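You operate a simulated robot arm through the tools that you are given. There is no shell and no other tool.

You run a simulated robot arm. Do the job below in one go: nothing can be reset, and whatever is moved stays where it is left.

JOB
Turn the open sack out into the purple tray and mark it with the blue clip.
Fine: sack empty and back; the clip is in the top drawer, which ends shut; spill nothing. Set down upright: open grey sack.

Only the result counts: the job must be done as asked and must still hold three seconds after the hand-in. Knocking over, shifting, dropping, spilling or breaking anything else fails it.

ROBOT AND FRAMES
A 6-joint arm with a two-finger gripper, fixed in place. Base frame: the origin is on the floor under the middle of its stand, x ahead of it, y to its left, z up. Units: mm, rad, N and s.
It reaches about 1637 mm from its shoulder. Its first joint turns from -2.897 to 2.897 rad. Payload 3.43 kg.
Tool frame: the origin (TCP) lies between the finger pads and is the grasp point; the fingertips stand 20 mm ahead of it; z points along the fingers, y is the line along which they close. The gripper opens to 190 mm; its body begins 248 mm behind the TCP.
Orientation is that of the tool frame in the base frame, as a unit quaternion [x, y, z, w]. With the fingers straight down and closing along the base's y, the tool's x points along the base's -x, its y along +y and its z along -z.

CONTROLS
- The arm moves only by the tool step_arm. Its argument "deltas" is a list of rows, each an object (a shift or turn left out is 0, a gripper value left out holds the last) with "offset": the shift along the tool's x, y, z in mm, a list of three; "dr": the turn, a rotation vector about the tool's x, y, z in rad, a list of three; "gripper": the gripper command, from -1 (shut) to 1 (fully open), values between in proportion. In form: [{"offset": [dx, dy, dz], "dr": [wx, wy, wz], "gripper": gripper}, ...]. A call has 1 to 20 rows; each row shifts and turns the commanded pose from where the row before left it, along the tool's axes as they then stand. Each row takes 0.2 s and may step no farther than 50 mm and 0.15 rad from the row before; otherwise, or with a gripper value out of range, the whole call is refused. A pose out of reach is approached as far as the arm can. The call stops where the force on the tool passes 50 N (or 10 N more than at its start, if that is more) or the arm is blocked; 0.2 s more then pass. The fingers move at their own pace (about 45 mm/s each) and stop on an object; they squeeze with about 40 N. The grip force told is the motor's: it shows also when the fingers shut on nothing. Time passes only in rows, and 0.2 s behind the last, so rows that do not move let the fingers close. It gives the time, the measured TCP pose, the force on the tool (base axes), the opening and the grip force at its end, in the units of the frame above (readings bear some noise), with the torque about the TCP (base axes, N m) and any sound that the robot's microphone picked up.
- Cameras (640 x 400 px; columns grow to the right, rows downward): "scene" is fixed at [50.1, -650.5, 1622.8]; the picture's right is [-0.37, 0.93, 0.00], its down [0.84, 0.33, -0.43] and it looks along [-0.40, -0.16, -0.90] (base axes); focal length 214 px, centre (320, 200). "wrist" rides on the gripper at [70, -8, -288] in the tool frame; the picture's right is [0.12, 0.99, 0.00], its down [-0.96, 0.12, -0.25] and it looks along [-0.25, 0.03, 0.97] (tool axes); focal length 261 px, centre (320, 200). There is no depth. A picture from a camera that has moved, and an enlarged one, comes with that camera's place and axes in the base frame and with its lens.
- get_image(camera): a new picture of that camera. It takes no simulated time.
- lift_body(by): slides the trunk up (or, below 0, down) by that many mm; the arm rides with it, the base frame stays. It gives what a move gives, with no picture.
- enlarge(camera, box): a new picture of the part [left, top, right, bottom] of that camera's present view, enlarged. It takes no simulated time.
- hand_in(): hands the job in; it is judged then, once.

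Places have to be worked out from the pictures, the camera data and where the tool is seen. Open the gripper and draw the arm clear of the work before you hand the job in, unless the task says otherwise.

The tools are called after ">>>" by a JSON object that holds its "method" and its "body". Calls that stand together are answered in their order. step_arm: Moves the arm, as the interface text tells. Its arguments: {"type":"object","properties":{"deltas":{"type":"array","items":{"type":"object","properties":{"offset":{"type":"array","items":{"type":"number"}},"dr":{"type":"array","items":{"type":"number"}},"gripper":{"type":"number"}}}}},"required":["deltas"]} The other tools are called the same way: lift_body (by) moves the trunk up or down; get_image (camera) takes a picture; enlarge (camera, box) takes an enlarged picture of a part of a camera's view; hand_in () hands the job in.

At the start:

```text
clock: 0.0
ee_pos: [586.6, -53.4, 1289.9]
tcp_rot: [0.0, 1.0, -0.001, 0.0]
wrist_force: [-0.2, -0.8, 0.9]
moment: [-0.01, 0.0, 0.01]
width: 189.7
gripper_force: 0.1
trunk travel left (down, up): [-175.0, 65.0]
```

scene: 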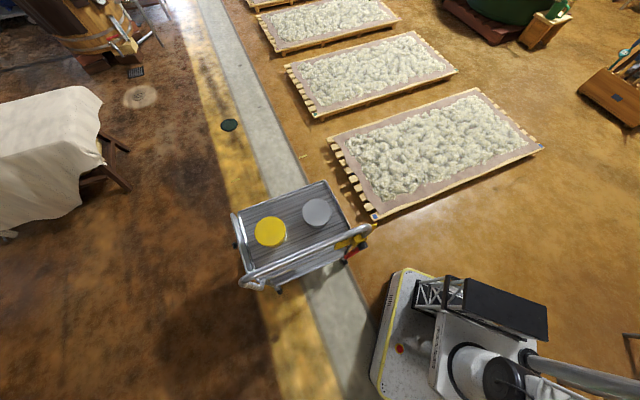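
wrist: 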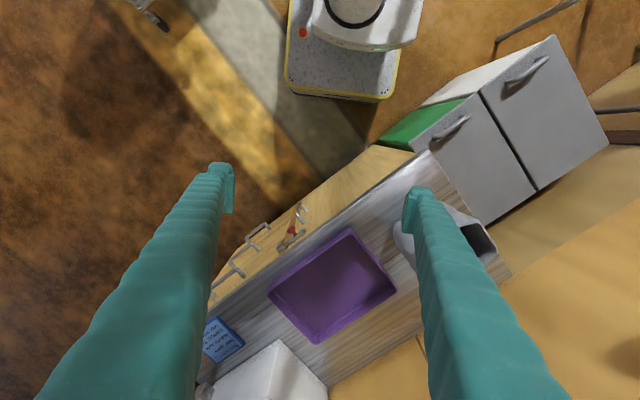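

The scene camera looks behind the robot; the wrist camera shows a cabinet with a purple tray, drawers and a sack-like item. I enlarge the wrist view to see details.

>>> {"method": "enlarge", "body": {"camera": "wrist", "box": [180, 130, 520, 400]}}

>>> {"method": "enlarge", "body": {"camera": "wrist", "box": [360, 120, 560, 290]}}

>>> {"method": "get_image", "body": {"camera": "wrist"}}

```text
1.48 times, centred on (350, 265) of wrist
camera zoom: at [515.1, -60.8, 1577.7], right [-0.12, 0.99, 0.0], down [0.96, 0.12, 0.25], along [0.25, 0.03, -0.97], focal length 386 px, centre (276, 104)
```

zoom: 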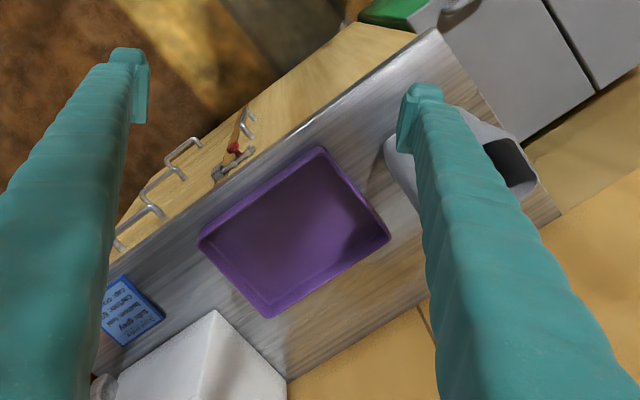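

```text
2.35 times, centred on (460, 205) of wrist
camera zoom: at [515.1, -60.8, 1577.7], right [-0.12, 0.99, 0.0], down [0.96, 0.12, 0.25], along [0.25, 0.03, -0.97], focal length 613 px, centre (-9, 188)
```

zoom: 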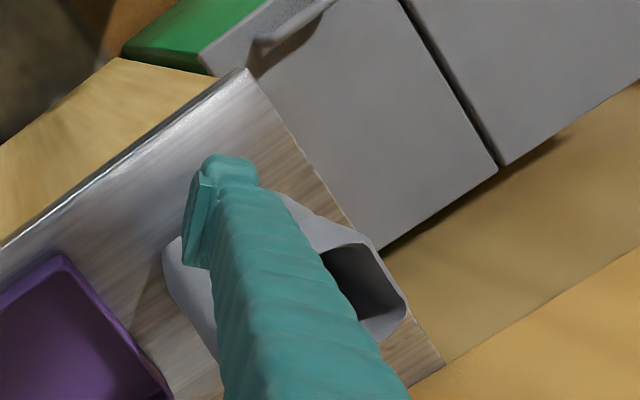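

```text
taken
camera wrist: at [515.1, -60.8, 1577.7], right [-0.12, 0.99, 0.0], down [0.96, 0.12, 0.25], along [0.25, 0.03, -0.97], focal length 261 px, centre (320, 200)
```

wrist: 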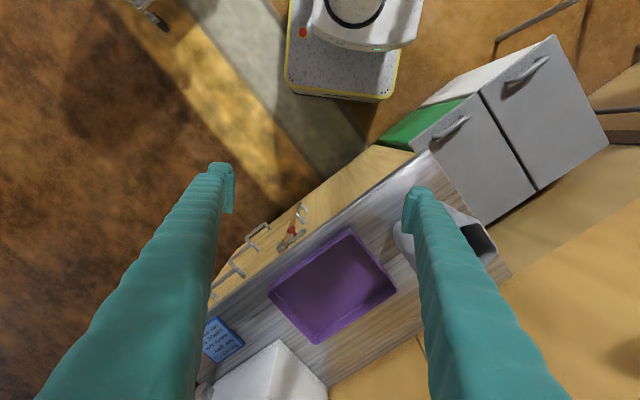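

I want to read the blue card and look at the handle area closely before moving.

>>> {"method": "enlarge", "body": {"camera": "wrist", "box": [190, 300, 270, 350]}}

>>> {"method": "enlarge", "body": {"camera": "wrist", "box": [200, 190, 330, 290]}}

>>> {"method": "enlarge", "body": {"camera": "wrist", "box": [180, 320, 350, 400]}}

```text
8.00 times, centred on (230, 325) of wrist
camera zoom: at [515.1, -60.8, 1577.7], right [-0.12, 0.99, 0.0], down [0.96, 0.12, 0.25], along [0.25, 0.03, -0.97], focal length 2085 px, centre (1040, -800)
```

zoom: 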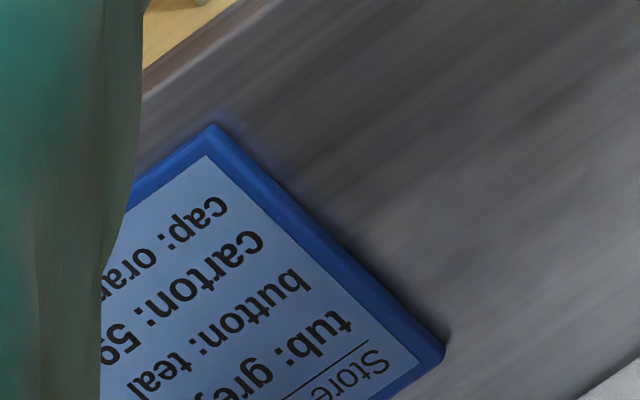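

```text
4.00 times, centred on (265, 240) of wrist
camera zoom: at [515.1, -60.8, 1577.7], right [-0.12, 0.99, 0.0], down [0.96, 0.12, 0.25], along [0.25, 0.03, -0.97], focal length 1043 px, centre (540, 40)
```

zoom: 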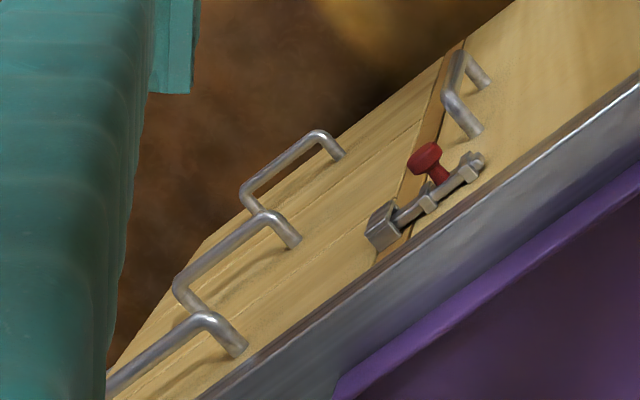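

```text
3.76 times, centred on (265, 360) of wrist
camera zoom: at [515.1, -60.8, 1577.7], right [-0.12, 0.99, 0.0], down [0.96, 0.12, 0.25], along [0.25, 0.03, -0.97], focal length 981 px, centre (527, -402)
```

zoom: 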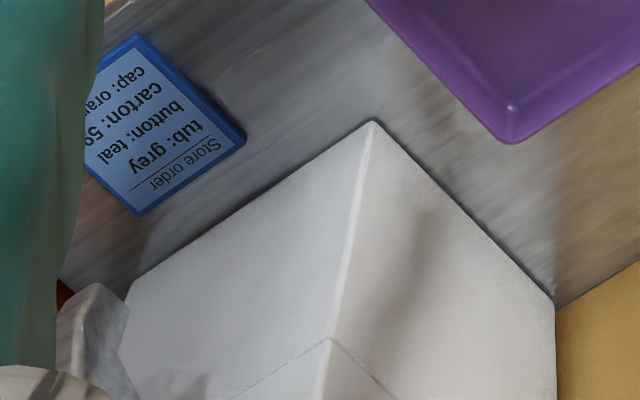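

The card is a "Store order" note; there is a stack of three drawers (right side) and a bolted door. I move the hand to the right (−y) to see the rest of the worktop and to triangulate heights.

>>> {"method": "step_arm", "body": {"deltas": [{"offset": [0, -45, 0]}, {"offset": [0, -45, 0]}, {"offset": [0, -45, 0]}, {"offset": [0, -45, 0]}, {"offset": [0, -45, 0]}, {"offset": [0, -45, 0]}, {"offset": [0, 0, 0]}]}}

>>> {"method": "get_image", "body": {"camera": "wrist"}}

```text
clock: 1.6
ee_pos: [589.3, -324.9, 1287.0]
tcp_rot: [-0.001, 1.0, 0.0, 0.0]
wrist_force: [0.4, -0.4, -0.8]
moment: [0.06, 0.08, -0.02]
width: 189.8
gripper_force: 0.1
trunk travel left (down, up): [-175.0, 65.0]
```

```text
taken
camera wrist: at [518.0, -332.9, 1575.3], right [-0.12, 0.99, 0.0], down [0.96, 0.12, 0.25], along [0.25, 0.03, -0.97], focal length 261 px, centre (320, 200)
```

wrist: 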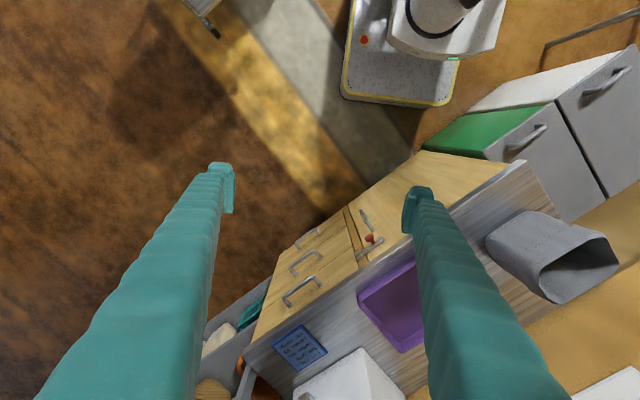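

The sack stands at the left end of the bench, and there is an open grey box/cart with items right of the bench. I enlarge several parts.

>>> {"method": "enlarge", "body": {"camera": "wrist", "box": [200, 270, 360, 400]}}

>>> {"method": "enlarge", "body": {"camera": "wrist", "box": [460, 180, 640, 320]}}

>>> {"method": "enlarge", "body": {"camera": "wrist", "box": [240, 190, 400, 310]}}

```text
3.08 times, centred on (280, 335) of wrist
camera zoom: at [518.0, -332.9, 1575.3], right [-0.12, 0.99, 0.0], down [0.96, 0.12, 0.25], along [0.25, 0.03, -0.97], focal length 802 px, centre (443, -215)
```

zoom: 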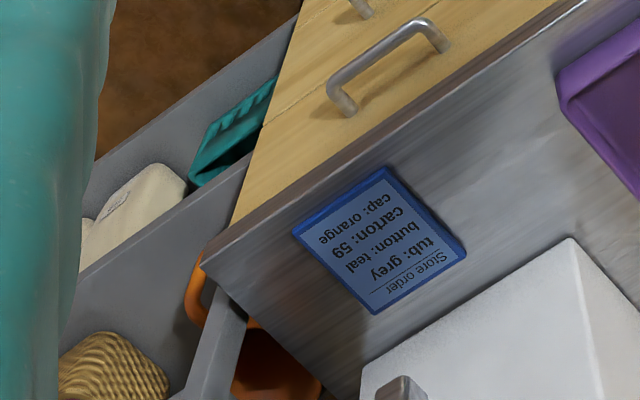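

```text
2.86 times, centred on (550, 250) of wrist
camera zoom: at [518.0, -332.9, 1575.3], right [-0.12, 0.99, 0.0], down [0.96, 0.12, 0.25], along [0.25, 0.03, -0.97], focal length 745 px, centre (-337, 57)
```

zoom: 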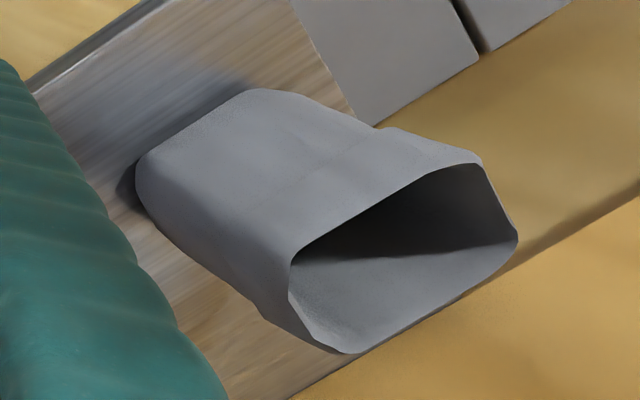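

```text
3.33 times, centred on (320, 250) of wrist
camera zoom: at [518.0, -332.9, 1575.3], right [-0.12, 0.99, 0.0], down [0.96, 0.12, 0.25], along [0.25, 0.03, -0.97], focal length 869 px, centre (320, 33)
```

zoom: 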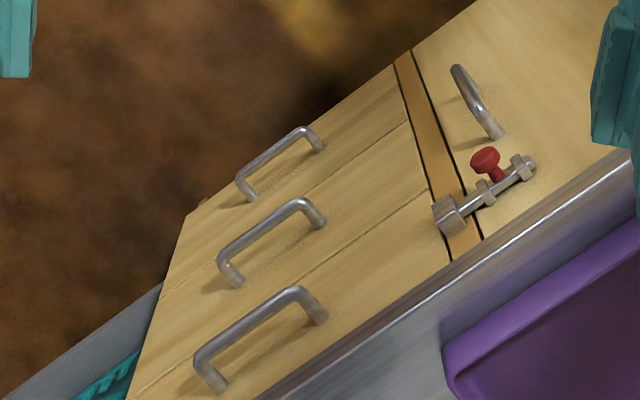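

The bench is turned about 45°, its drawer front facing the robot. I yaw the hand to line up with the bench and move over its middle for a better overview.

>>> {"method": "step_arm", "body": {"deltas": [{"dr": [0, 0, -0.131]}, {"dr": [0, 0, -0.131]}, {"dr": [0, 0, -0.131]}, {"dr": [0, 0, -0.131]}, {"dr": [0, 0, -0.131]}, {"dr": [0, 0, -0.131]}, {"offset": [-45, 16, 0]}, {"offset": [-45, 16, 0]}, {"offset": [-45, 16, 0]}, {"offset": [-45, 16, 0]}, {"offset": [0, 0, 0]}]}}

>>> {"method": "get_image", "body": {"camera": "wrist"}}

```text
clock: 4.0
ee_pos: [666.9, -152.1, 1288.1]
tcp_rot: [-0.383, 0.924, 0.0, -0.001]
wrist_force: [-0.9, -0.4, -0.3]
moment: [0.0, 0.03, -0.03]
width: 189.7
gripper_force: 0.0
trunk travel left (down, up): [-175.0, 65.0]
```

```text
taken
camera wrist: at [621.2, -207.7, 1576.3], right [-0.79, 0.62, 0.0], down [0.6, 0.76, 0.25], along [0.15, 0.19, -0.97], focal length 261 px, centre (320, 200)
```

wrist: 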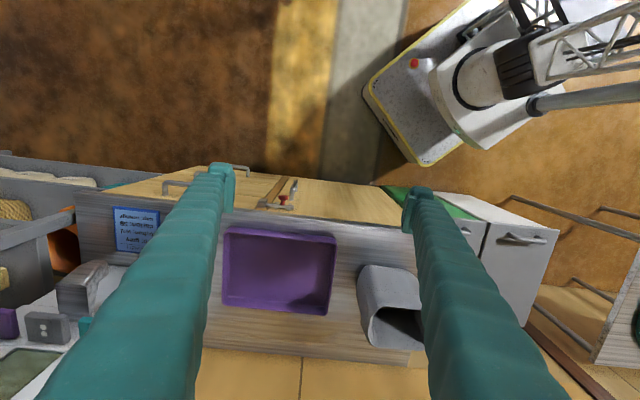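

Good alignment. I take enlargements of the sack's mouth and of the items at left.

>>> {"method": "enlarge", "body": {"camera": "wrist", "box": [340, 240, 440, 360]}}

>>> {"method": "enlarge", "body": {"camera": "wrist", "box": [0, 180, 220, 400]}}

>>> {"method": "enlarge", "body": {"camera": "wrist", "box": [200, 170, 360, 330]}}

```text
3.33 times, centred on (390, 300) of wrist
camera zoom: at [621.2, -207.7, 1576.3], right [-0.79, 0.62, 0.0], down [0.6, 0.76, 0.25], along [0.15, 0.19, -0.97], focal length 869 px, centre (87, -133)
```

zoom: 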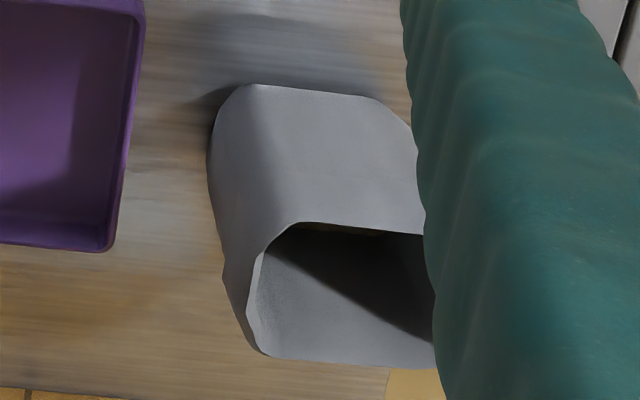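

```text
1.82 times, centred on (110, 290) of wrist
camera zoom: at [621.2, -207.7, 1576.3], right [-0.79, 0.62, 0.0], down [0.6, 0.76, 0.25], along [0.15, 0.19, -0.97], focal length 474 px, centre (702, 36)
```

zoom: 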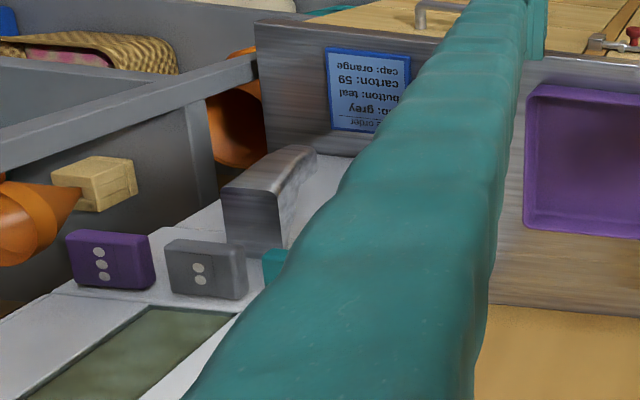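

```text
2.50 times, centred on (280, 250) of wrist
camera zoom: at [621.2, -207.7, 1576.3], right [-0.79, 0.62, 0.0], down [0.6, 0.76, 0.25], along [0.15, 0.19, -0.97], focal length 652 px, centre (420, 75)
```

zoom: 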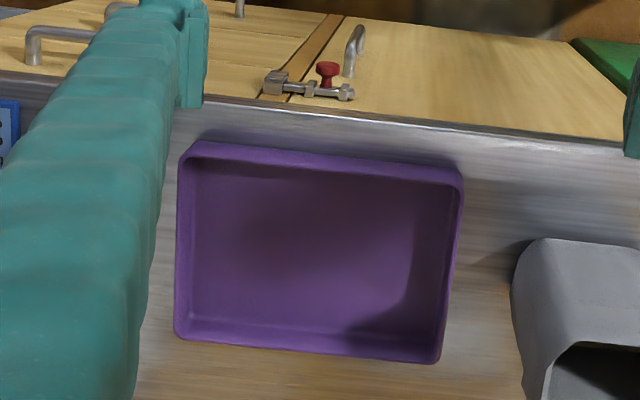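

I move the hand over the sack to look into it from above (fingertips stay about 200 mm above its rim).

>>> {"method": "step_arm", "body": {"deltas": [{"offset": [-33, 30.5, 0]}, {"offset": [-33, 30.5, 0]}, {"offset": [-33, 30.5, 0]}, {"offset": [-33, 30.5, 0]}, {"offset": [-33, 30.5, 0]}, {"offset": [-33, 30.5, 0]}, {"offset": [-33, 30.5, 0]}, {"offset": [-33, 30.5, 0]}, {"offset": [0, 0, 0]}]}}

>>> {"method": "get_image", "body": {"camera": "wrist"}}

```text
clock: 6.0
ee_pos: [684.3, 209.4, 1287.7]
tcp_rot: [-0.383, 0.924, 0.0, 0.0]
wrist_force: [0.1, -0.2, -0.5]
moment: [0.02, 0.05, 0.02]
width: 189.9
gripper_force: 0.1
trunk travel left (down, up): [-175.0, 65.0]
```

```text
taken
camera wrist: at [638.7, 153.5, 1575.2], right [-0.79, 0.62, 0.0], down [0.6, 0.76, 0.25], along [0.15, 0.19, -0.97], focal length 261 px, centre (320, 200)
```

wrist: 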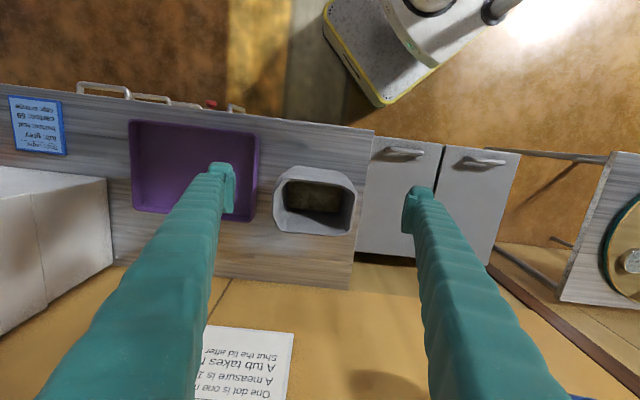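

Now I can look into the sack. I enlarge the sack mouth, the notice and the tray/drawer region.

>>> {"method": "enlarge", "body": {"camera": "wrist", "box": [255, 150, 385, 250]}}

>>> {"method": "enlarge", "body": {"camera": "wrist", "box": [180, 310, 320, 400]}}

>>> {"method": "enlarge", "body": {"camera": "wrist", "box": [60, 60, 270, 230]}}

```text
4.00 times, centred on (320, 200) of wrist
camera zoom: at [638.7, 153.5, 1575.2], right [-0.79, 0.62, 0.0], down [0.6, 0.76, 0.25], along [0.15, 0.19, -0.97], focal length 1043 px, centre (320, 200)
```

zoom: 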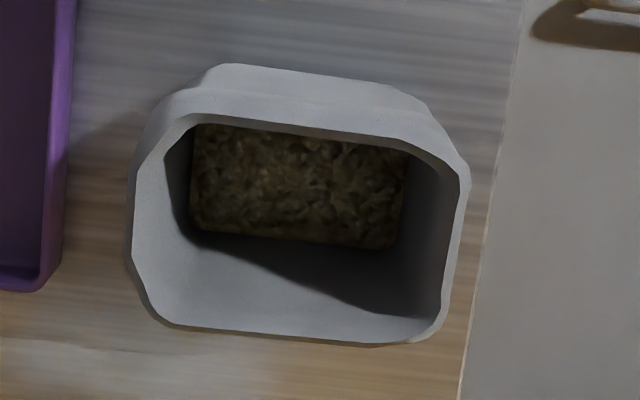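

```text
4.44 times, centred on (250, 355) of wrist
camera zoom: at [638.7, 153.5, 1575.2], right [-0.79, 0.62, 0.0], down [0.6, 0.76, 0.25], along [0.15, 0.19, -0.97], focal length 1158 px, centre (631, -489)
```

zoom: 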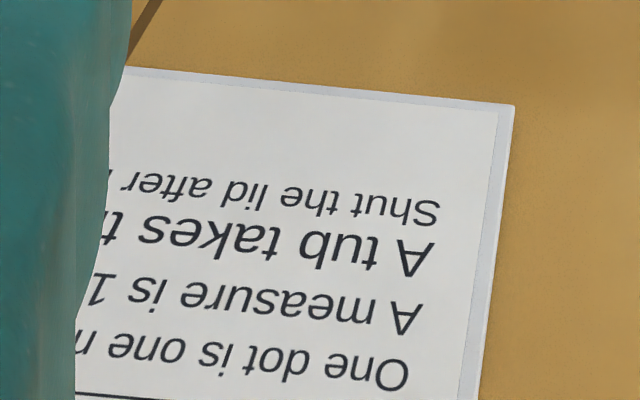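

```text
2.35 times, centred on (165, 145) of wrist
camera zoom: at [638.7, 153.5, 1575.2], right [-0.79, 0.62, 0.0], down [0.6, 0.76, 0.25], along [0.15, 0.19, -0.97], focal length 613 px, centre (685, 329)
```

zoom: 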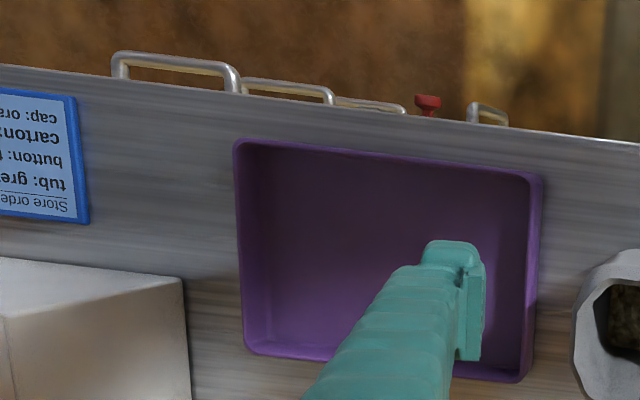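

Let me check the arm's configuration in the scene camera, since I plan a horizontal side grasp of the sack.

>>> {"method": "get_image", "body": {"camera": "scene"}}

>>> {"method": "enlarge", "body": {"camera": "scene", "box": [340, 220, 640, 400]}}

```text
taken
```

scene: 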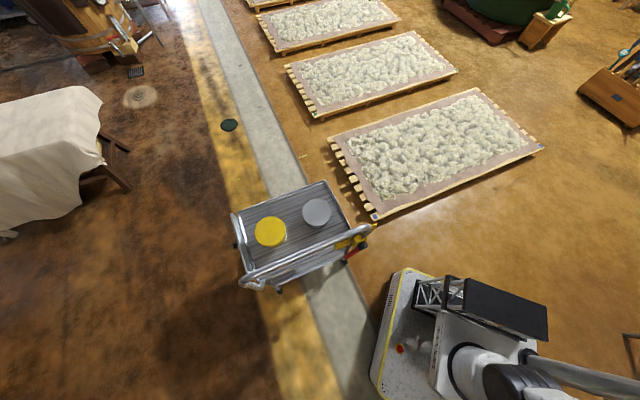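

```text
2.13 times, centred on (490, 310) of scene
camera zoom: at [50.1, -650.5, 1622.8], right [-0.37, 0.93, 0.0], down [0.84, 0.33, -0.43], along [-0.4, -0.16, -0.9], focal length 458 px, centre (-43, -35)
```

zoom: 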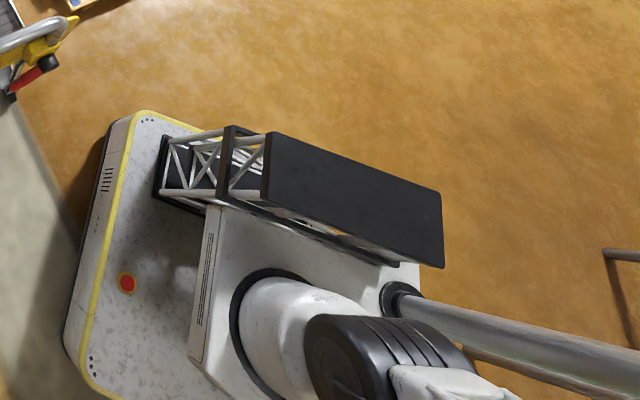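

The sack stands upright, about 175×120 mm at the mouth and 190 mm tall, with grain inside. I next want a frontal view of the drawers and the bolt, so I move along the front of the bench and pitch the hand toward it.

>>> {"method": "step_arm", "body": {"deltas": [{"offset": [20, -44, 0]}, {"offset": [20, -44, 0]}, {"offset": [20, -44, 0]}, {"offset": [20, -44, 0]}, {"offset": [20, -44, 0]}, {"offset": [20, -44, 0]}, {"offset": [20, -44, 0]}, {"offset": [20, -44, 0]}, {"offset": [20, -44, 0]}, {"offset": [20, -44, 0]}, {"offset": [20, -44, 0]}, {"offset": [20, -44, 0]}, {"offset": [20, -44, 0]}, {"offset": [20, -44, 0]}, {"offset": [0, 0, 0]}]}}

>>> {"method": "step_arm", "body": {"deltas": [{"dr": [0, -0.15, 0]}, {"dr": [0, -0.15, 0]}, {"dr": [0, -0.15, 0]}, {"dr": [0, -0.15, 0]}, {"dr": [0, -0.15, 0]}, {"dr": [0, -0.035, 0]}, {"offset": [35, 0, 35]}, {"offset": [35, 0, 35]}, {"offset": [35, 0, 35]}, {"offset": [35, 0, 35]}, {"offset": [35, 0, 35]}, {"offset": [35, 0, 35]}, {"offset": [0, 0, 0]}]}}

>>> {"method": "get_image", "body": {"camera": "wrist"}}

```text
clock: 9.2
ee_pos: [862.1, -403.1, 1195.9]
tcp_rot: [-0.384, 0.923, -0.003, 0.002]
wrist_force: [-1.1, 0.7, -0.4]
moment: [0.08, 0.02, 0.0]
width: 190.0
gripper_force: 0.0
out of reach, approached as far as the arm can: row 8, 9, 10, 11, 12, 13, 14
trunk travel left (down, up): [-175.0, 65.0]
```

```text
clock: 12.0
ee_pos: [860.5, -398.6, 893.9]
tcp_rot: [-0.354, 0.853, 0.146, 0.354]
wrist_force: [-0.3, 0.3, -0.2]
moment: [0.02, 0.0, 0.03]
width: 189.9
gripper_force: 0.1
trunk travel left (down, up): [-175.0, 65.0]
```

```text
taken
camera wrist: at [687.5, -583.7, 1048.0], right [-0.76, 0.64, -0.08], down [0.28, 0.44, 0.85], along [0.59, 0.63, -0.51], focal length 261 px, centre (320, 200)
```

wrist: 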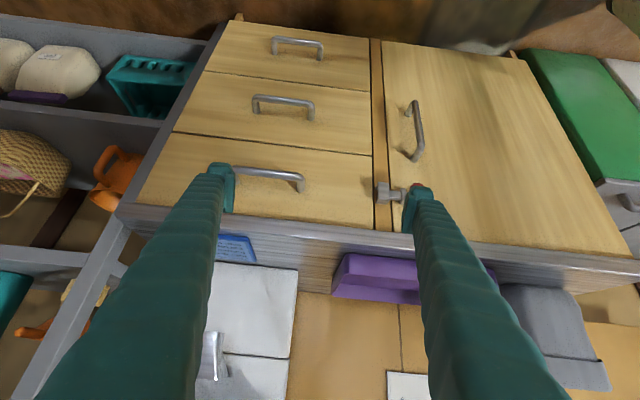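

The picture is upside down (image top = lower). I enlarge the top drawer and bolt area.

>>> {"method": "enlarge", "body": {"camera": "wrist", "box": [200, 120, 440, 270]}}

>>> {"method": "enlarge", "body": {"camera": "wrist", "box": [340, 150, 450, 220]}}

>>> {"method": "enlarge", "body": {"camera": "wrist", "box": [0, 20, 220, 240]}}

```text
2.67 times, centred on (320, 195) of wrist
camera zoom: at [687.5, -583.7, 1048.0], right [-0.76, 0.64, -0.08], down [0.28, 0.44, 0.85], along [0.59, 0.63, -0.51], focal length 695 px, centre (320, 213)
```

zoom: 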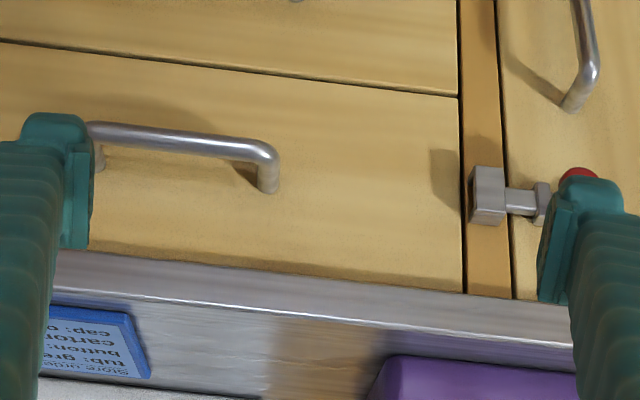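

```text
5.71 times, centred on (395, 185) of wrist
camera zoom: at [687.5, -583.7, 1048.0], right [-0.76, 0.64, -0.08], down [0.28, 0.44, 0.85], along [0.59, 0.63, -0.51], focal length 1489 px, centre (-109, 286)
```

zoom: 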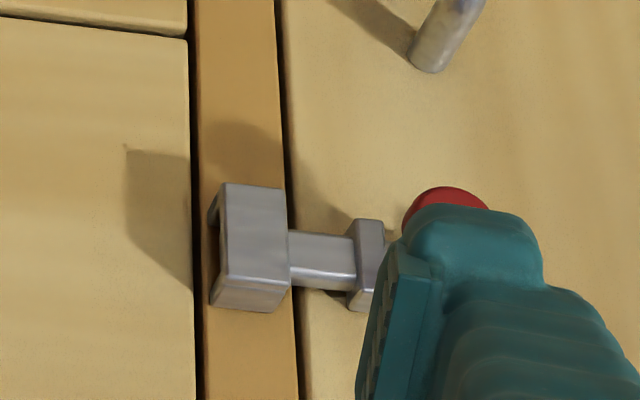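

```text
1.82 times, centred on (110, 130) of wrist
camera zoom: at [687.5, -583.7, 1048.0], right [-0.76, 0.64, -0.08], down [0.28, 0.44, 0.85], along [0.59, 0.63, -0.51], focal length 474 px, centre (702, 327)
```

zoom: 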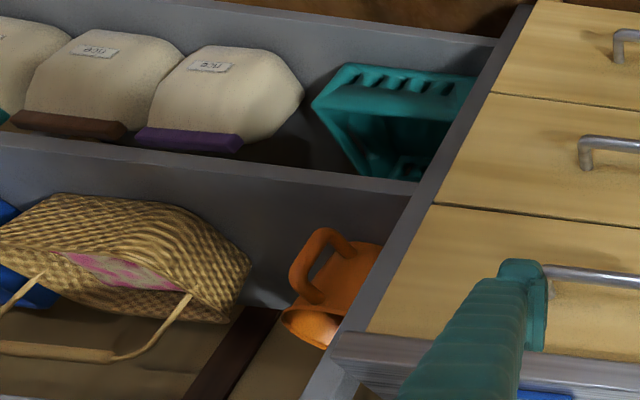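

The bolt only holds the door; the top drawer is free. Its handle bar is at about s≈996 along the bench, z≈737. I pitch the hand to horizontal, roll it so the fingers close vertically, and narrow the opening.

>>> {"method": "step_arm", "body": {"deltas": [{"dr": [0, -0.15, 0], "gripper": -0.1}, {"dr": [0, -0.15, 0]}, {"dr": [0, -0.15, 0]}, {"dr": [0, -0.15, 0]}, {"dr": [0, -0.15, 0]}, {"dr": [0, -0.035, 0]}, {"dr": [0, 0, 0.15]}, {"dr": [0, 0, 0.15]}, {"dr": [0, 0, 0.15]}, {"dr": [0, 0, 0.15]}, {"dr": [0, 0, 0.15]}, {"dr": [0, 0, 0.15]}, {"dr": [0, 0, 0.15]}, {"dr": [0, 0, 0.15]}, {"dr": [0, 0, 0.15]}, {"dr": [0, 0, 0.15]}, {"dr": [0, 0, 0.0708]}, {"offset": [0, 0, 0]}]}}

>>> {"method": "get_image", "body": {"camera": "wrist"}}

```text
clock: 15.8
ee_pos: [860.2, -400.1, 898.4]
tcp_rot: [0.27, 0.654, 0.653, 0.27]
wrist_force: [-1.6, 0.0, -0.3]
moment: [0.0, -0.02, 0.03]
width: 85.7
gripper_force: 0.1
trunk travel left (down, up): [-175.0, 65.0]
```

```text
taken
camera wrist: at [606.6, -554.7, 891.1], right [-0.08, 0.08, 0.99], down [0.51, -0.85, 0.12], along [0.86, 0.51, 0.03], focal length 261 px, centre (320, 200)
```

wrist: 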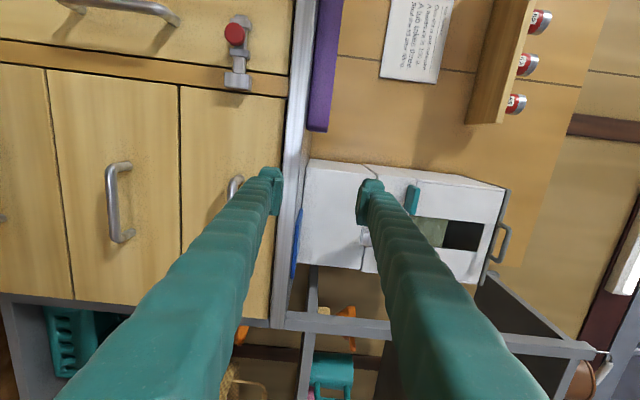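

I lower the hand in front of the top-drawer handle, staying ~180 mm away from it, then re-check with the camera.

>>> {"method": "step_arm", "body": {"deltas": [{"offset": [-21, -32, 0]}, {"offset": [-21, -32, 0]}, {"offset": [-21, -32, 0]}, {"offset": [-21, -32, 0]}, {"offset": [-21, -33, 0]}, {"offset": [0, 0, 0]}]}}

>>> {"method": "get_image", "body": {"camera": "wrist"}}

```text
clock: 17.2
ee_pos: [934.6, -478.8, 734.9]
tcp_rot: [0.271, 0.654, 0.653, 0.27]
wrist_force: [-1.0, 0.3, -0.3]
moment: [0.0, -0.03, -0.04]
width: 85.5
gripper_force: 0.1
trunk travel left (down, up): [-175.0, 65.0]
```

```text
taken
camera wrist: at [679.9, -631.5, 727.8], right [-0.08, 0.09, 0.99], down [0.51, -0.85, 0.12], along [0.86, 0.51, 0.03], focal length 261 px, centre (320, 200)
```

wrist: 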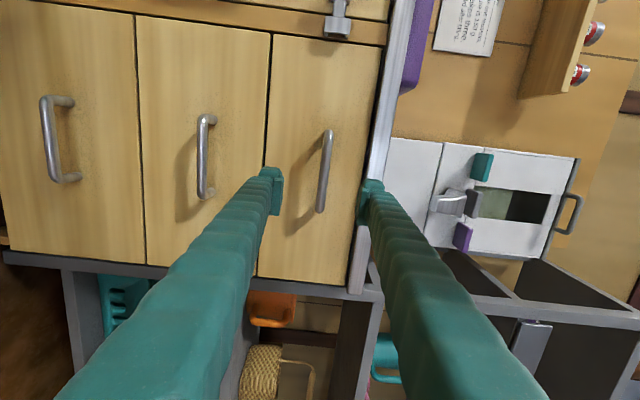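

The handle bar sits between the fingers, slightly above centre (z≈744). I move up 8 mm and forward 110 mm, then look again.

>>> {"method": "step_arm", "body": {"deltas": [{"offset": [0, 8, 36]}, {"offset": [0, 0, 37]}, {"offset": [0, 0, 37]}, {"offset": [0, 0, 0]}]}}

>>> {"method": "get_image", "body": {"camera": "wrist"}}

```text
clock: 18.2
ee_pos: [1013.0, -400.0, 744.6]
tcp_rot: [0.271, 0.654, 0.652, 0.271]
wrist_force: [-0.2, 0.1, -0.9]
moment: [-0.02, 0.02, -0.01]
width: 85.6
gripper_force: 0.1
trunk travel left (down, up): [-175.0, 65.0]
```

```text
taken
camera wrist: at [757.6, -552.6, 737.6], right [-0.08, 0.09, 0.99], down [0.51, -0.85, 0.12], along [0.86, 0.51, 0.03], focal length 261 px, centre (320, 200)
```

wrist: 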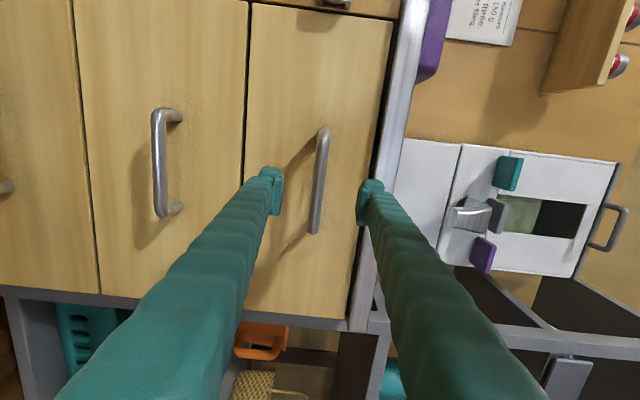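

The bar is centred (z≈744, r≈501–510). I advance 72 mm and close the gripper on it.

>>> {"method": "step_arm", "body": {"deltas": [{"offset": [0, 0, 36]}, {"offset": [0, 0, 36]}, {"offset": [0, 0, 0]}, {"gripper": -1}, {"gripper": -1}, {"gripper": -1}, {"gripper": -1}, {"gripper": -1}, {"gripper": -1}]}}

>>> {"method": "get_image", "body": {"camera": "wrist"}}

```text
clock: 20.2
ee_pos: [1063.9, -348.8, 743.0]
tcp_rot: [0.27, 0.654, 0.653, 0.27]
wrist_force: [-0.1, 0.7, -5.9]
moment: [0.0, -0.05, -0.1]
width: 13.3
gripper_force: 44.8
trunk travel left (down, up): [-175.0, 65.0]
```

```text
taken
camera wrist: at [809.6, -501.5, 735.1], right [-0.08, 0.09, 0.99], down [0.51, -0.85, 0.12], along [0.86, 0.51, 0.03], focal length 261 px, centre (320, 200)
```

wrist: 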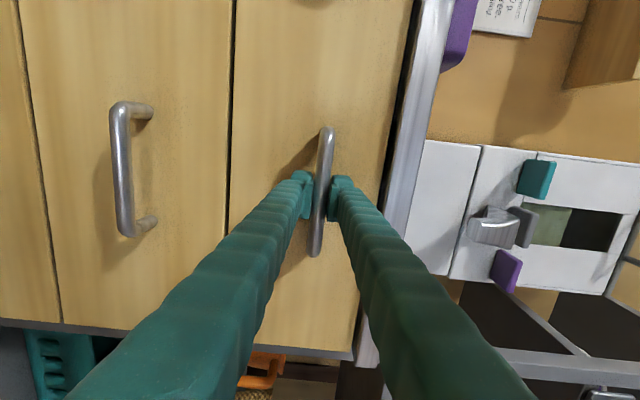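

The bar is held (13 mm, 45 N). I pull the drawer out gently.

>>> {"method": "step_arm", "body": {"deltas": [{"offset": [0, 0, -8]}, {"offset": [0, 0, -15]}, {"offset": [0, 0, -20]}, {"offset": [0, 0, -20]}, {"offset": [0, 0, -20]}, {"offset": [0, 0, -20]}, {"offset": [0, 0, -20]}, {"offset": [0, 0, -20]}, {"offset": [0, 0, -20]}, {"offset": [0, 0, -15]}, {"offset": [0, 0, -8]}, {"offset": [0, 0, 0]}]}}

>>> {"method": "get_image", "body": {"camera": "wrist"}}

```text
clock: 21.8
ee_pos: [978.8, -432.8, 743.4]
tcp_rot: [0.273, 0.654, 0.651, 0.27]
wrist_force: [19.7, -18.8, -16.9]
moment: [-0.12, -0.11, -1.17]
width: 13.7
gripper_force: 45.1
trunk travel left (down, up): [-175.0, 65.0]
stopped in row 8: the force on the tool passed its limit at 51 N (the readings are from after the stop); the commanded pose is now the measured one
```

```text
taken
camera wrist: at [723.3, -585.8, 736.2], right [-0.08, 0.09, 0.99], down [0.5, -0.86, 0.12], along [0.86, 0.51, 0.02], focal length 261 px, centre (320, 200)
```

wrist: 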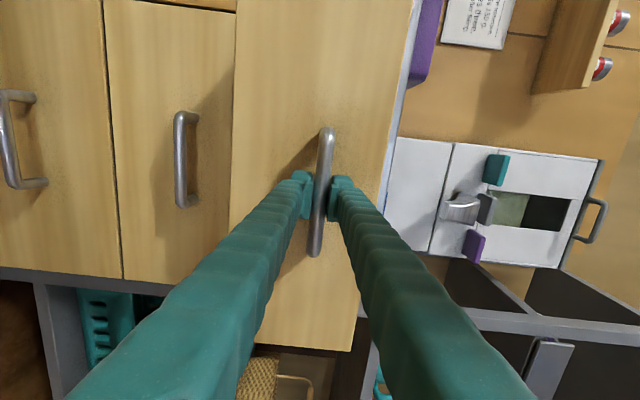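

The drawer came out ~120 mm, then force passed the limit with a sideways component. I let it settle and read the forces.

>>> {"method": "step_arm", "body": {"deltas": [{"offset": [0, 0, 0]}, {"offset": [0, 0, 0]}]}}

>>> {"method": "enlarge", "body": {"camera": "wrist", "box": [220, 0, 460, 200]}}

```text
clock: 22.4
ee_pos: [976.7, -433.7, 741.6]
tcp_rot: [0.273, 0.654, 0.652, 0.27]
wrist_force: [23.0, -22.3, -23.7]
moment: [-0.24, -0.23, -0.39]
width: 13.5
gripper_force: 44.8
trunk travel left (down, up): [-175.0, 65.0]
```

```text
2.00 times, centred on (340, 100) of wrist
camera zoom: at [722.4, -587.0, 735.9], right [-0.08, 0.09, 0.99], down [0.5, -0.86, 0.12], along [0.86, 0.51, 0.03], focal length 521 px, centre (280, 400)
```

zoom: 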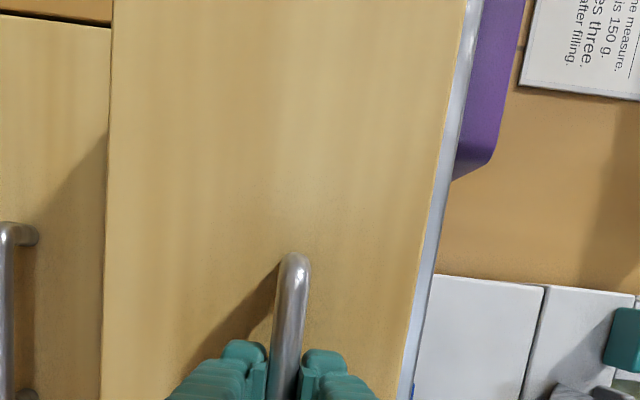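

Side load built up because the drawer's slide isn't exactly along my pull line. I open slightly to relieve it, then look at where the bar sits between the fingers.

>>> {"method": "step_arm", "body": {"deltas": [{"gripper": -0.6}, {"gripper": -0.6}, {"gripper": -0.6}, {"gripper": -0.6}]}}

>>> {"method": "get_image", "body": {"camera": "wrist"}}

```text
clock: 23.4
ee_pos: [976.9, -433.3, 745.8]
tcp_rot: [0.271, 0.654, 0.652, 0.27]
wrist_force: [-0.2, -0.4, -0.4]
moment: [-0.01, -0.01, 0.03]
width: 38.0
gripper_force: 0.1
trunk travel left (down, up): [-175.0, 65.0]
```

```text
taken
camera wrist: at [721.8, -585.6, 738.2], right [-0.08, 0.09, 0.99], down [0.51, -0.85, 0.12], along [0.86, 0.51, 0.03], focal length 261 px, centre (320, 200)
```

wrist: 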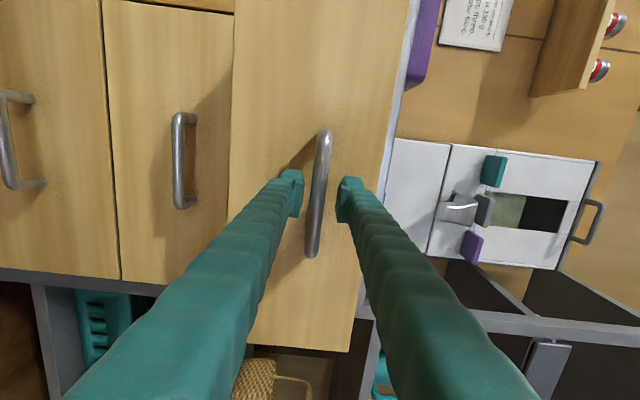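

Stress is gone. I drop 3 mm to centre on the bar, re-grip and pull another 100 mm.

>>> {"method": "step_arm", "body": {"deltas": [{"offset": [0, -3, 0]}, {"gripper": -1}, {"gripper": -1}, {"gripper": -1}, {"offset": [0, 0, -8]}, {"offset": [0, 0, -16]}, {"offset": [0, 0, -20]}, {"offset": [0, 0, -20]}, {"offset": [0, 0, -18]}, {"offset": [0, 0, -10]}, {"offset": [0, 0, 0]}]}}

```text
clock: 25.8
ee_pos: [910.5, -498.4, 742.5]
tcp_rot: [0.271, 0.654, 0.653, 0.271]
wrist_force: [6.3, -4.1, 17.5]
moment: [0.5, 0.43, -0.04]
width: 13.8
gripper_force: 44.4
trunk travel left (down, up): [-175.0, 65.0]
```

The drawer is now ~214 mm open. I relieve the load, re-grip and pull about 60 mm more.

>>> {"method": "step_arm", "body": {"deltas": [{"gripper": -0.6}, {"gripper": -0.6}, {"gripper": -0.6}, {"gripper": -1}, {"gripper": -1}, {"gripper": -1}, {"offset": [0, 0, -10]}, {"offset": [0, 0, -18]}, {"offset": [0, 0, -18]}, {"offset": [0, 0, -14]}, {"offset": [0, 0, 0]}]}}

>>> {"method": "get_image", "body": {"camera": "wrist"}}

```text
clock: 28.2
ee_pos: [869.4, -539.8, 742.0]
tcp_rot: [0.271, 0.654, 0.652, 0.27]
wrist_force: [-7.5, 7.3, 8.6]
moment: [0.2, 0.19, 0.28]
width: 13.7
gripper_force: 44.9
trunk travel left (down, up): [-175.0, 65.0]
```

```text
taken
camera wrist: at [614.1, -693.2, 735.3], right [-0.08, 0.09, 0.99], down [0.51, -0.85, 0.12], along [0.86, 0.51, 0.03], focal length 261 px, centre (320, 200)
```

wrist: 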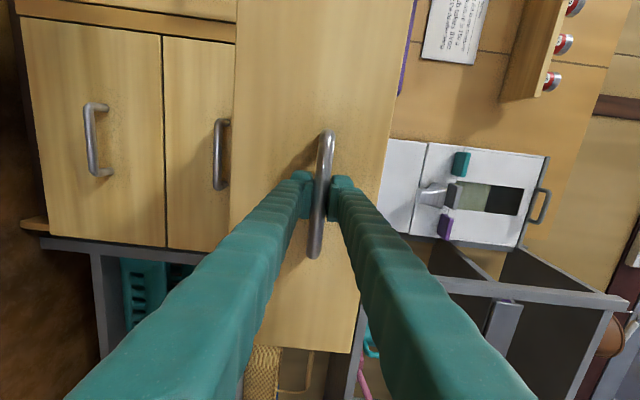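

The drawer is ~270 mm open. I release, back off, rise, and turn the hand downward to look into the drawer.

>>> {"method": "step_arm", "body": {"deltas": [{"gripper": -0.3}, {"gripper": -0.3}, {"gripper": -0.3}, {"offset": [0, 0, -35]}, {"offset": [0, 0, -35]}, {"offset": [0, 40, 0]}, {"offset": [0, 45, 0]}, {"offset": [0, 45, 0]}, {"offset": [0, 45, 0]}, {"offset": [0, 45, 0]}, {"offset": [0, 45, 0]}, {"offset": [0, 35, 0]}, {"offset": [0, 0, 0]}]}}

>>> {"method": "step_arm", "body": {"deltas": [{"dr": [0, 0, -0.15], "gripper": 1}, {"dr": [0, 0, -0.15]}, {"dr": [0, 0, -0.15]}, {"dr": [0, 0, -0.15]}, {"dr": [0, 0, -0.15]}, {"dr": [0, 0, -0.15]}, {"dr": [0, 0, -0.15]}, {"dr": [0, 0, -0.15]}, {"dr": [0, 0, -0.15]}, {"dr": [0, 0, -0.15]}, {"dr": [0, 0, -0.0708]}, {"dr": [0, 0.15, 0]}, {"dr": [0, 0.15, 0]}, {"dr": [0, 0.15, 0]}, {"dr": [0, 0.15, 0]}, {"dr": [0, 0.15, 0]}, {"dr": [0, 0.035, 0]}, {"offset": [0, 0, 0]}]}}

>>> {"method": "get_image", "body": {"camera": "wrist"}}

```text
clock: 31.0
ee_pos: [821.0, -589.3, 1044.9]
tcp_rot: [0.271, 0.654, 0.652, 0.27]
wrist_force: [0.0, 0.0, -0.5]
moment: [-0.01, 0.02, -0.01]
width: 66.6
gripper_force: 0.1
trunk travel left (down, up): [-175.0, 65.0]
```

```text
clock: 34.8
ee_pos: [819.3, -587.4, 1043.2]
tcp_rot: [-0.354, 0.854, 0.146, 0.353]
wrist_force: [0.2, 0.4, 0.5]
moment: [0.01, 0.02, -0.01]
width: 190.1
gripper_force: 0.1
trunk travel left (down, up): [-175.0, 65.0]
```

```text
taken
camera wrist: at [645.3, -772.5, 1197.7], right [-0.76, 0.64, -0.08], down [0.28, 0.44, 0.85], along [0.59, 0.63, -0.51], focal length 261 px, centre (320, 200)
```

wrist: 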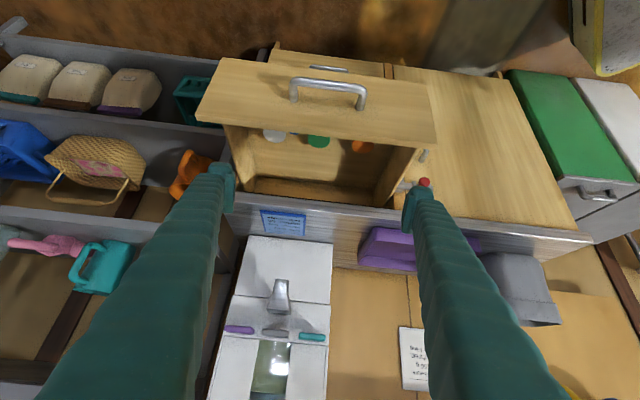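

I see items in the drawer behind its front panel. I turn fully downward and move above the drawer for a top view.

>>> {"method": "step_arm", "body": {"deltas": [{"dr": [0, 0.15, 0]}, {"dr": [0, 0.15, 0]}, {"dr": [0, 0.15, 0]}, {"dr": [0, 0.15, 0]}, {"dr": [0, 0.15, 0]}, {"dr": [0, 0.035, 0]}, {"offset": [-40, 0, 0]}, {"offset": [-40, 0, 0]}, {"offset": [-40, 0, 0]}, {"offset": [-40, 0, 0]}, {"offset": [0, 0, 0]}]}}

>>> {"method": "get_image", "body": {"camera": "wrist"}}

```text
clock: 37.2
ee_pos: [933.6, -476.6, 1044.8]
tcp_rot: [-0.382, 0.924, 0.0, -0.001]
wrist_force: [0.2, -0.2, 0.0]
moment: [-0.01, 0.04, 0.02]
width: 190.0
gripper_force: 0.0
trunk travel left (down, up): [-175.0, 65.0]
```

```text
taken
camera wrist: at [889.2, -532.3, 1332.8], right [-0.79, 0.62, 0.0], down [0.6, 0.76, 0.25], along [0.15, 0.19, -0.97], focal length 261 px, centre (320, 200)
```

wrist: 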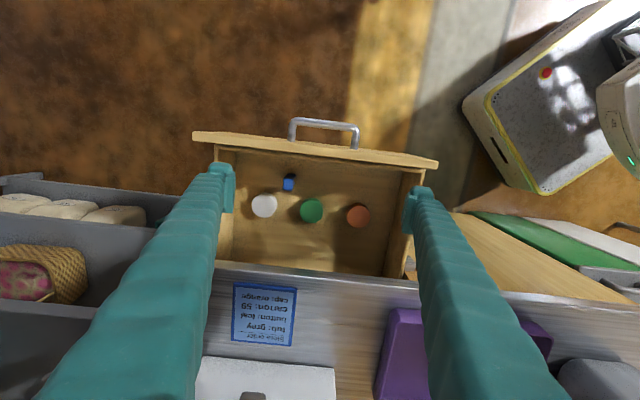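

The blue clip is visible at pixel (289,183), alongside white, green and orange round caps. I enlarge it.

>>> {"method": "enlarge", "body": {"camera": "wrist", "box": [240, 150, 400, 250]}}

>>> {"method": "enlarge", "body": {"camera": "wrist", "box": [265, 165, 313, 195]}}

```text
4.00 times, centred on (320, 200) of wrist
camera zoom: at [889.2, -532.3, 1332.8], right [-0.79, 0.62, 0.0], down [0.6, 0.76, 0.25], along [0.15, 0.19, -0.97], focal length 1043 px, centre (320, 200)
```

zoom: 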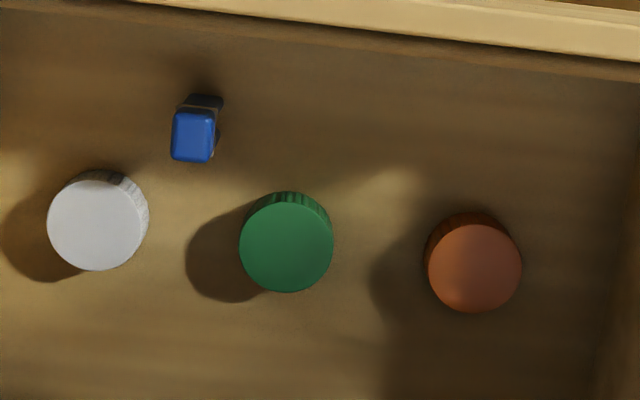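

```text
13.33 times, centred on (289, 180) of wrist
camera zoom: at [889.2, -532.3, 1332.8], right [-0.79, 0.62, 0.0], down [0.6, 0.76, 0.25], along [0.15, 0.19, -0.97], focal length 3475 px, centre (733, 467)
```

zoom: 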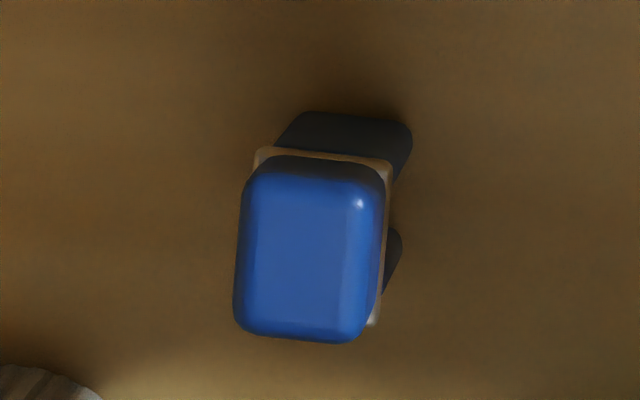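

The clip stands upright with two dark jaws (slot) under a blue top, so it is meant to sit on a rim. I look at other places in the scene for hints on how such clips are used.

>>> {"method": "enlarge", "body": {"camera": "scene", "box": [320, 120, 480, 230]}}

>>> {"method": "enlarge", "body": {"camera": "scene", "box": [210, 170, 390, 300]}}

>>> {"method": "enlarge", "body": {"camera": "wrist", "box": [0, 170, 160, 310]}}

```text
3.64 times, centred on (400, 175) of scene
camera zoom: at [50.1, -650.5, 1622.8], right [-0.37, 0.93, 0.0], down [0.84, 0.33, -0.43], along [-0.4, -0.16, -0.9], focal length 780 px, centre (29, 291)
```

zoom: 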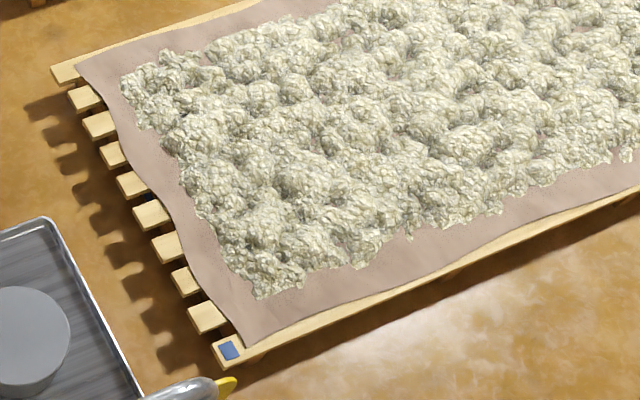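

```text
3.08 times, centred on (300, 235) of scene
camera zoom: at [50.1, -650.5, 1622.8], right [-0.37, 0.93, 0.0], down [0.84, 0.33, -0.43], along [-0.4, -0.16, -0.9], focal length 660 px, centre (382, 92)
```

zoom: 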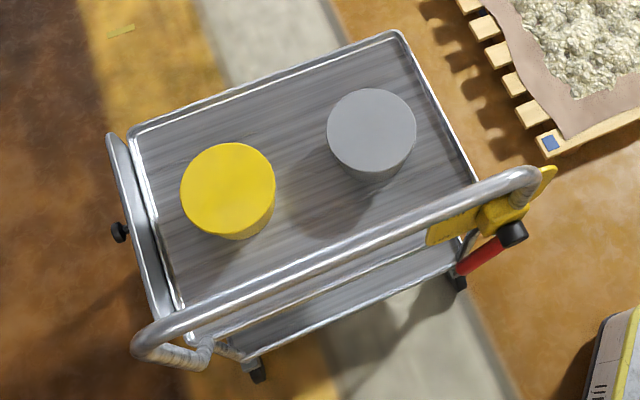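

```text
2.86 times, centred on (80, 240) of wrist
camera zoom: at [889.2, -532.3, 1332.8], right [-0.79, 0.62, 0.0], down [0.6, 0.76, 0.25], along [0.15, 0.19, -0.97], focal length 745 px, centre (1006, 86)
```

zoom: 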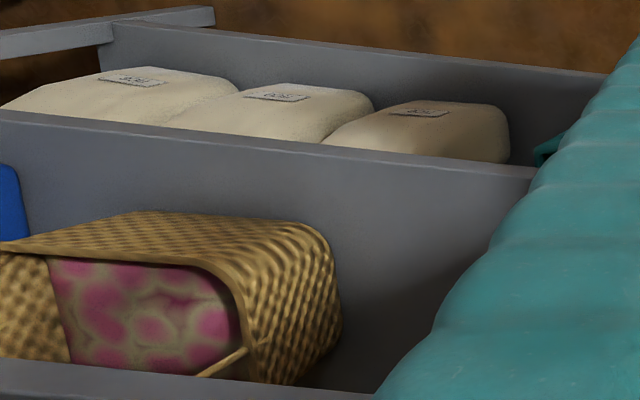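

The clip is at about s≈1063, r≈366 in bench coordinates, aligned with the bench; its jaws are separated along the depth direction. I turn the hand 90° so the fingers close along the depth, and move above the clip.

>>> {"method": "step_arm", "body": {"deltas": [{"dr": [0, 0, 0.15]}, {"dr": [0, 0, 0.15]}, {"dr": [0, 0, 0.15]}, {"dr": [0, 0, 0.15]}, {"dr": [0, 0, 0.15]}, {"dr": [0, 0, 0.15]}, {"dr": [0, 0, 0.15]}, {"dr": [0, 0, 0.15]}, {"dr": [0, 0, 0.15]}, {"dr": [0, 0, 0.15]}, {"dr": [0, 0, 0.0708]}, {"offset": [-22, 14, 20]}, {"offset": [-22, 14, 30]}, {"offset": [-22, 15, 30]}, {"offset": [0, 0, 40]}, {"offset": [0, 0, 0]}]}}

>>> {"method": "get_image", "body": {"camera": "wrist"}}

```text
clock: 40.6
ee_pos: [1011.6, -494.3, 924.1]
tcp_rot: [0.383, 0.924, -0.002, 0.0]
wrist_force: [0.1, -0.7, 0.5]
moment: [0.01, 0.01, 0.01]
width: 190.1
gripper_force: 0.0
trunk travel left (down, up): [-175.0, 65.0]
```

```text
taken
camera wrist: at [955.5, -449.8, 1212.0], right [0.62, 0.79, 0.0], down [0.76, -0.6, 0.25], along [0.19, -0.15, -0.97], focal length 261 px, centre (320, 200)
```

wrist: 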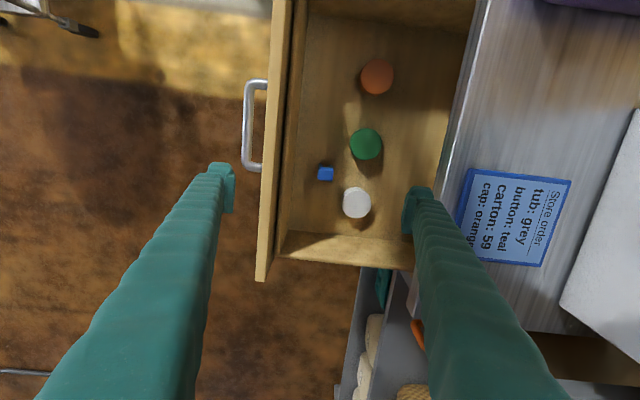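

The clip is near (s≈1067, r≈376). Front panel is close, so I narrow the opening to ~52 mm, centre over the clip, and look again before descending.

>>> {"method": "step_arm", "body": {"deltas": [{"offset": [-2, 10, 0], "gripper": -0.45}, {"gripper": -0.45}, {"gripper": -0.45}, {"gripper": -0.45}, {"gripper": -0.45}, {"gripper": -0.45}, {"gripper": -0.45}, {"gripper": -0.45}, {"offset": [0, 0, 40]}, {"offset": [0, 0, 0]}]}}

>>> {"method": "get_image", "body": {"camera": "wrist"}}

>>> {"method": "enlarge", "body": {"camera": "wrist", "box": [240, 120, 400, 250]}}

```text
clock: 42.8
ee_pos: [1018.4, -486.4, 880.8]
tcp_rot: [0.382, 0.924, -0.001, -0.001]
wrist_force: [-0.7, 0.3, -0.4]
moment: [0.0, 0.04, 0.03]
width: 52.1
gripper_force: 0.0
trunk travel left (down, up): [-175.0, 65.0]
```

```text
taken
camera wrist: at [962.3, -441.1, 1169.3], right [0.62, 0.79, 0.0], down [0.76, -0.6, 0.25], along [0.19, -0.15, -0.97], focal length 261 px, centre (320, 200)
```

wrist: 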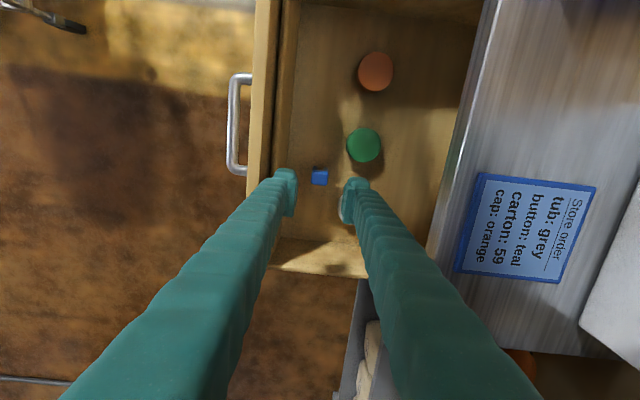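

```text
3.08 times, centred on (320, 185) of wrist
camera zoom: at [962.3, -441.1, 1169.3], right [0.62, 0.79, 0.0], down [0.76, -0.6, 0.25], along [0.19, -0.15, -0.97], focal length 802 px, centre (320, 246)
```

zoom: 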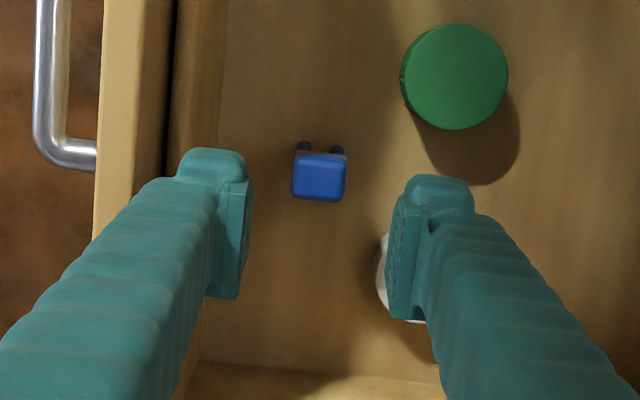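

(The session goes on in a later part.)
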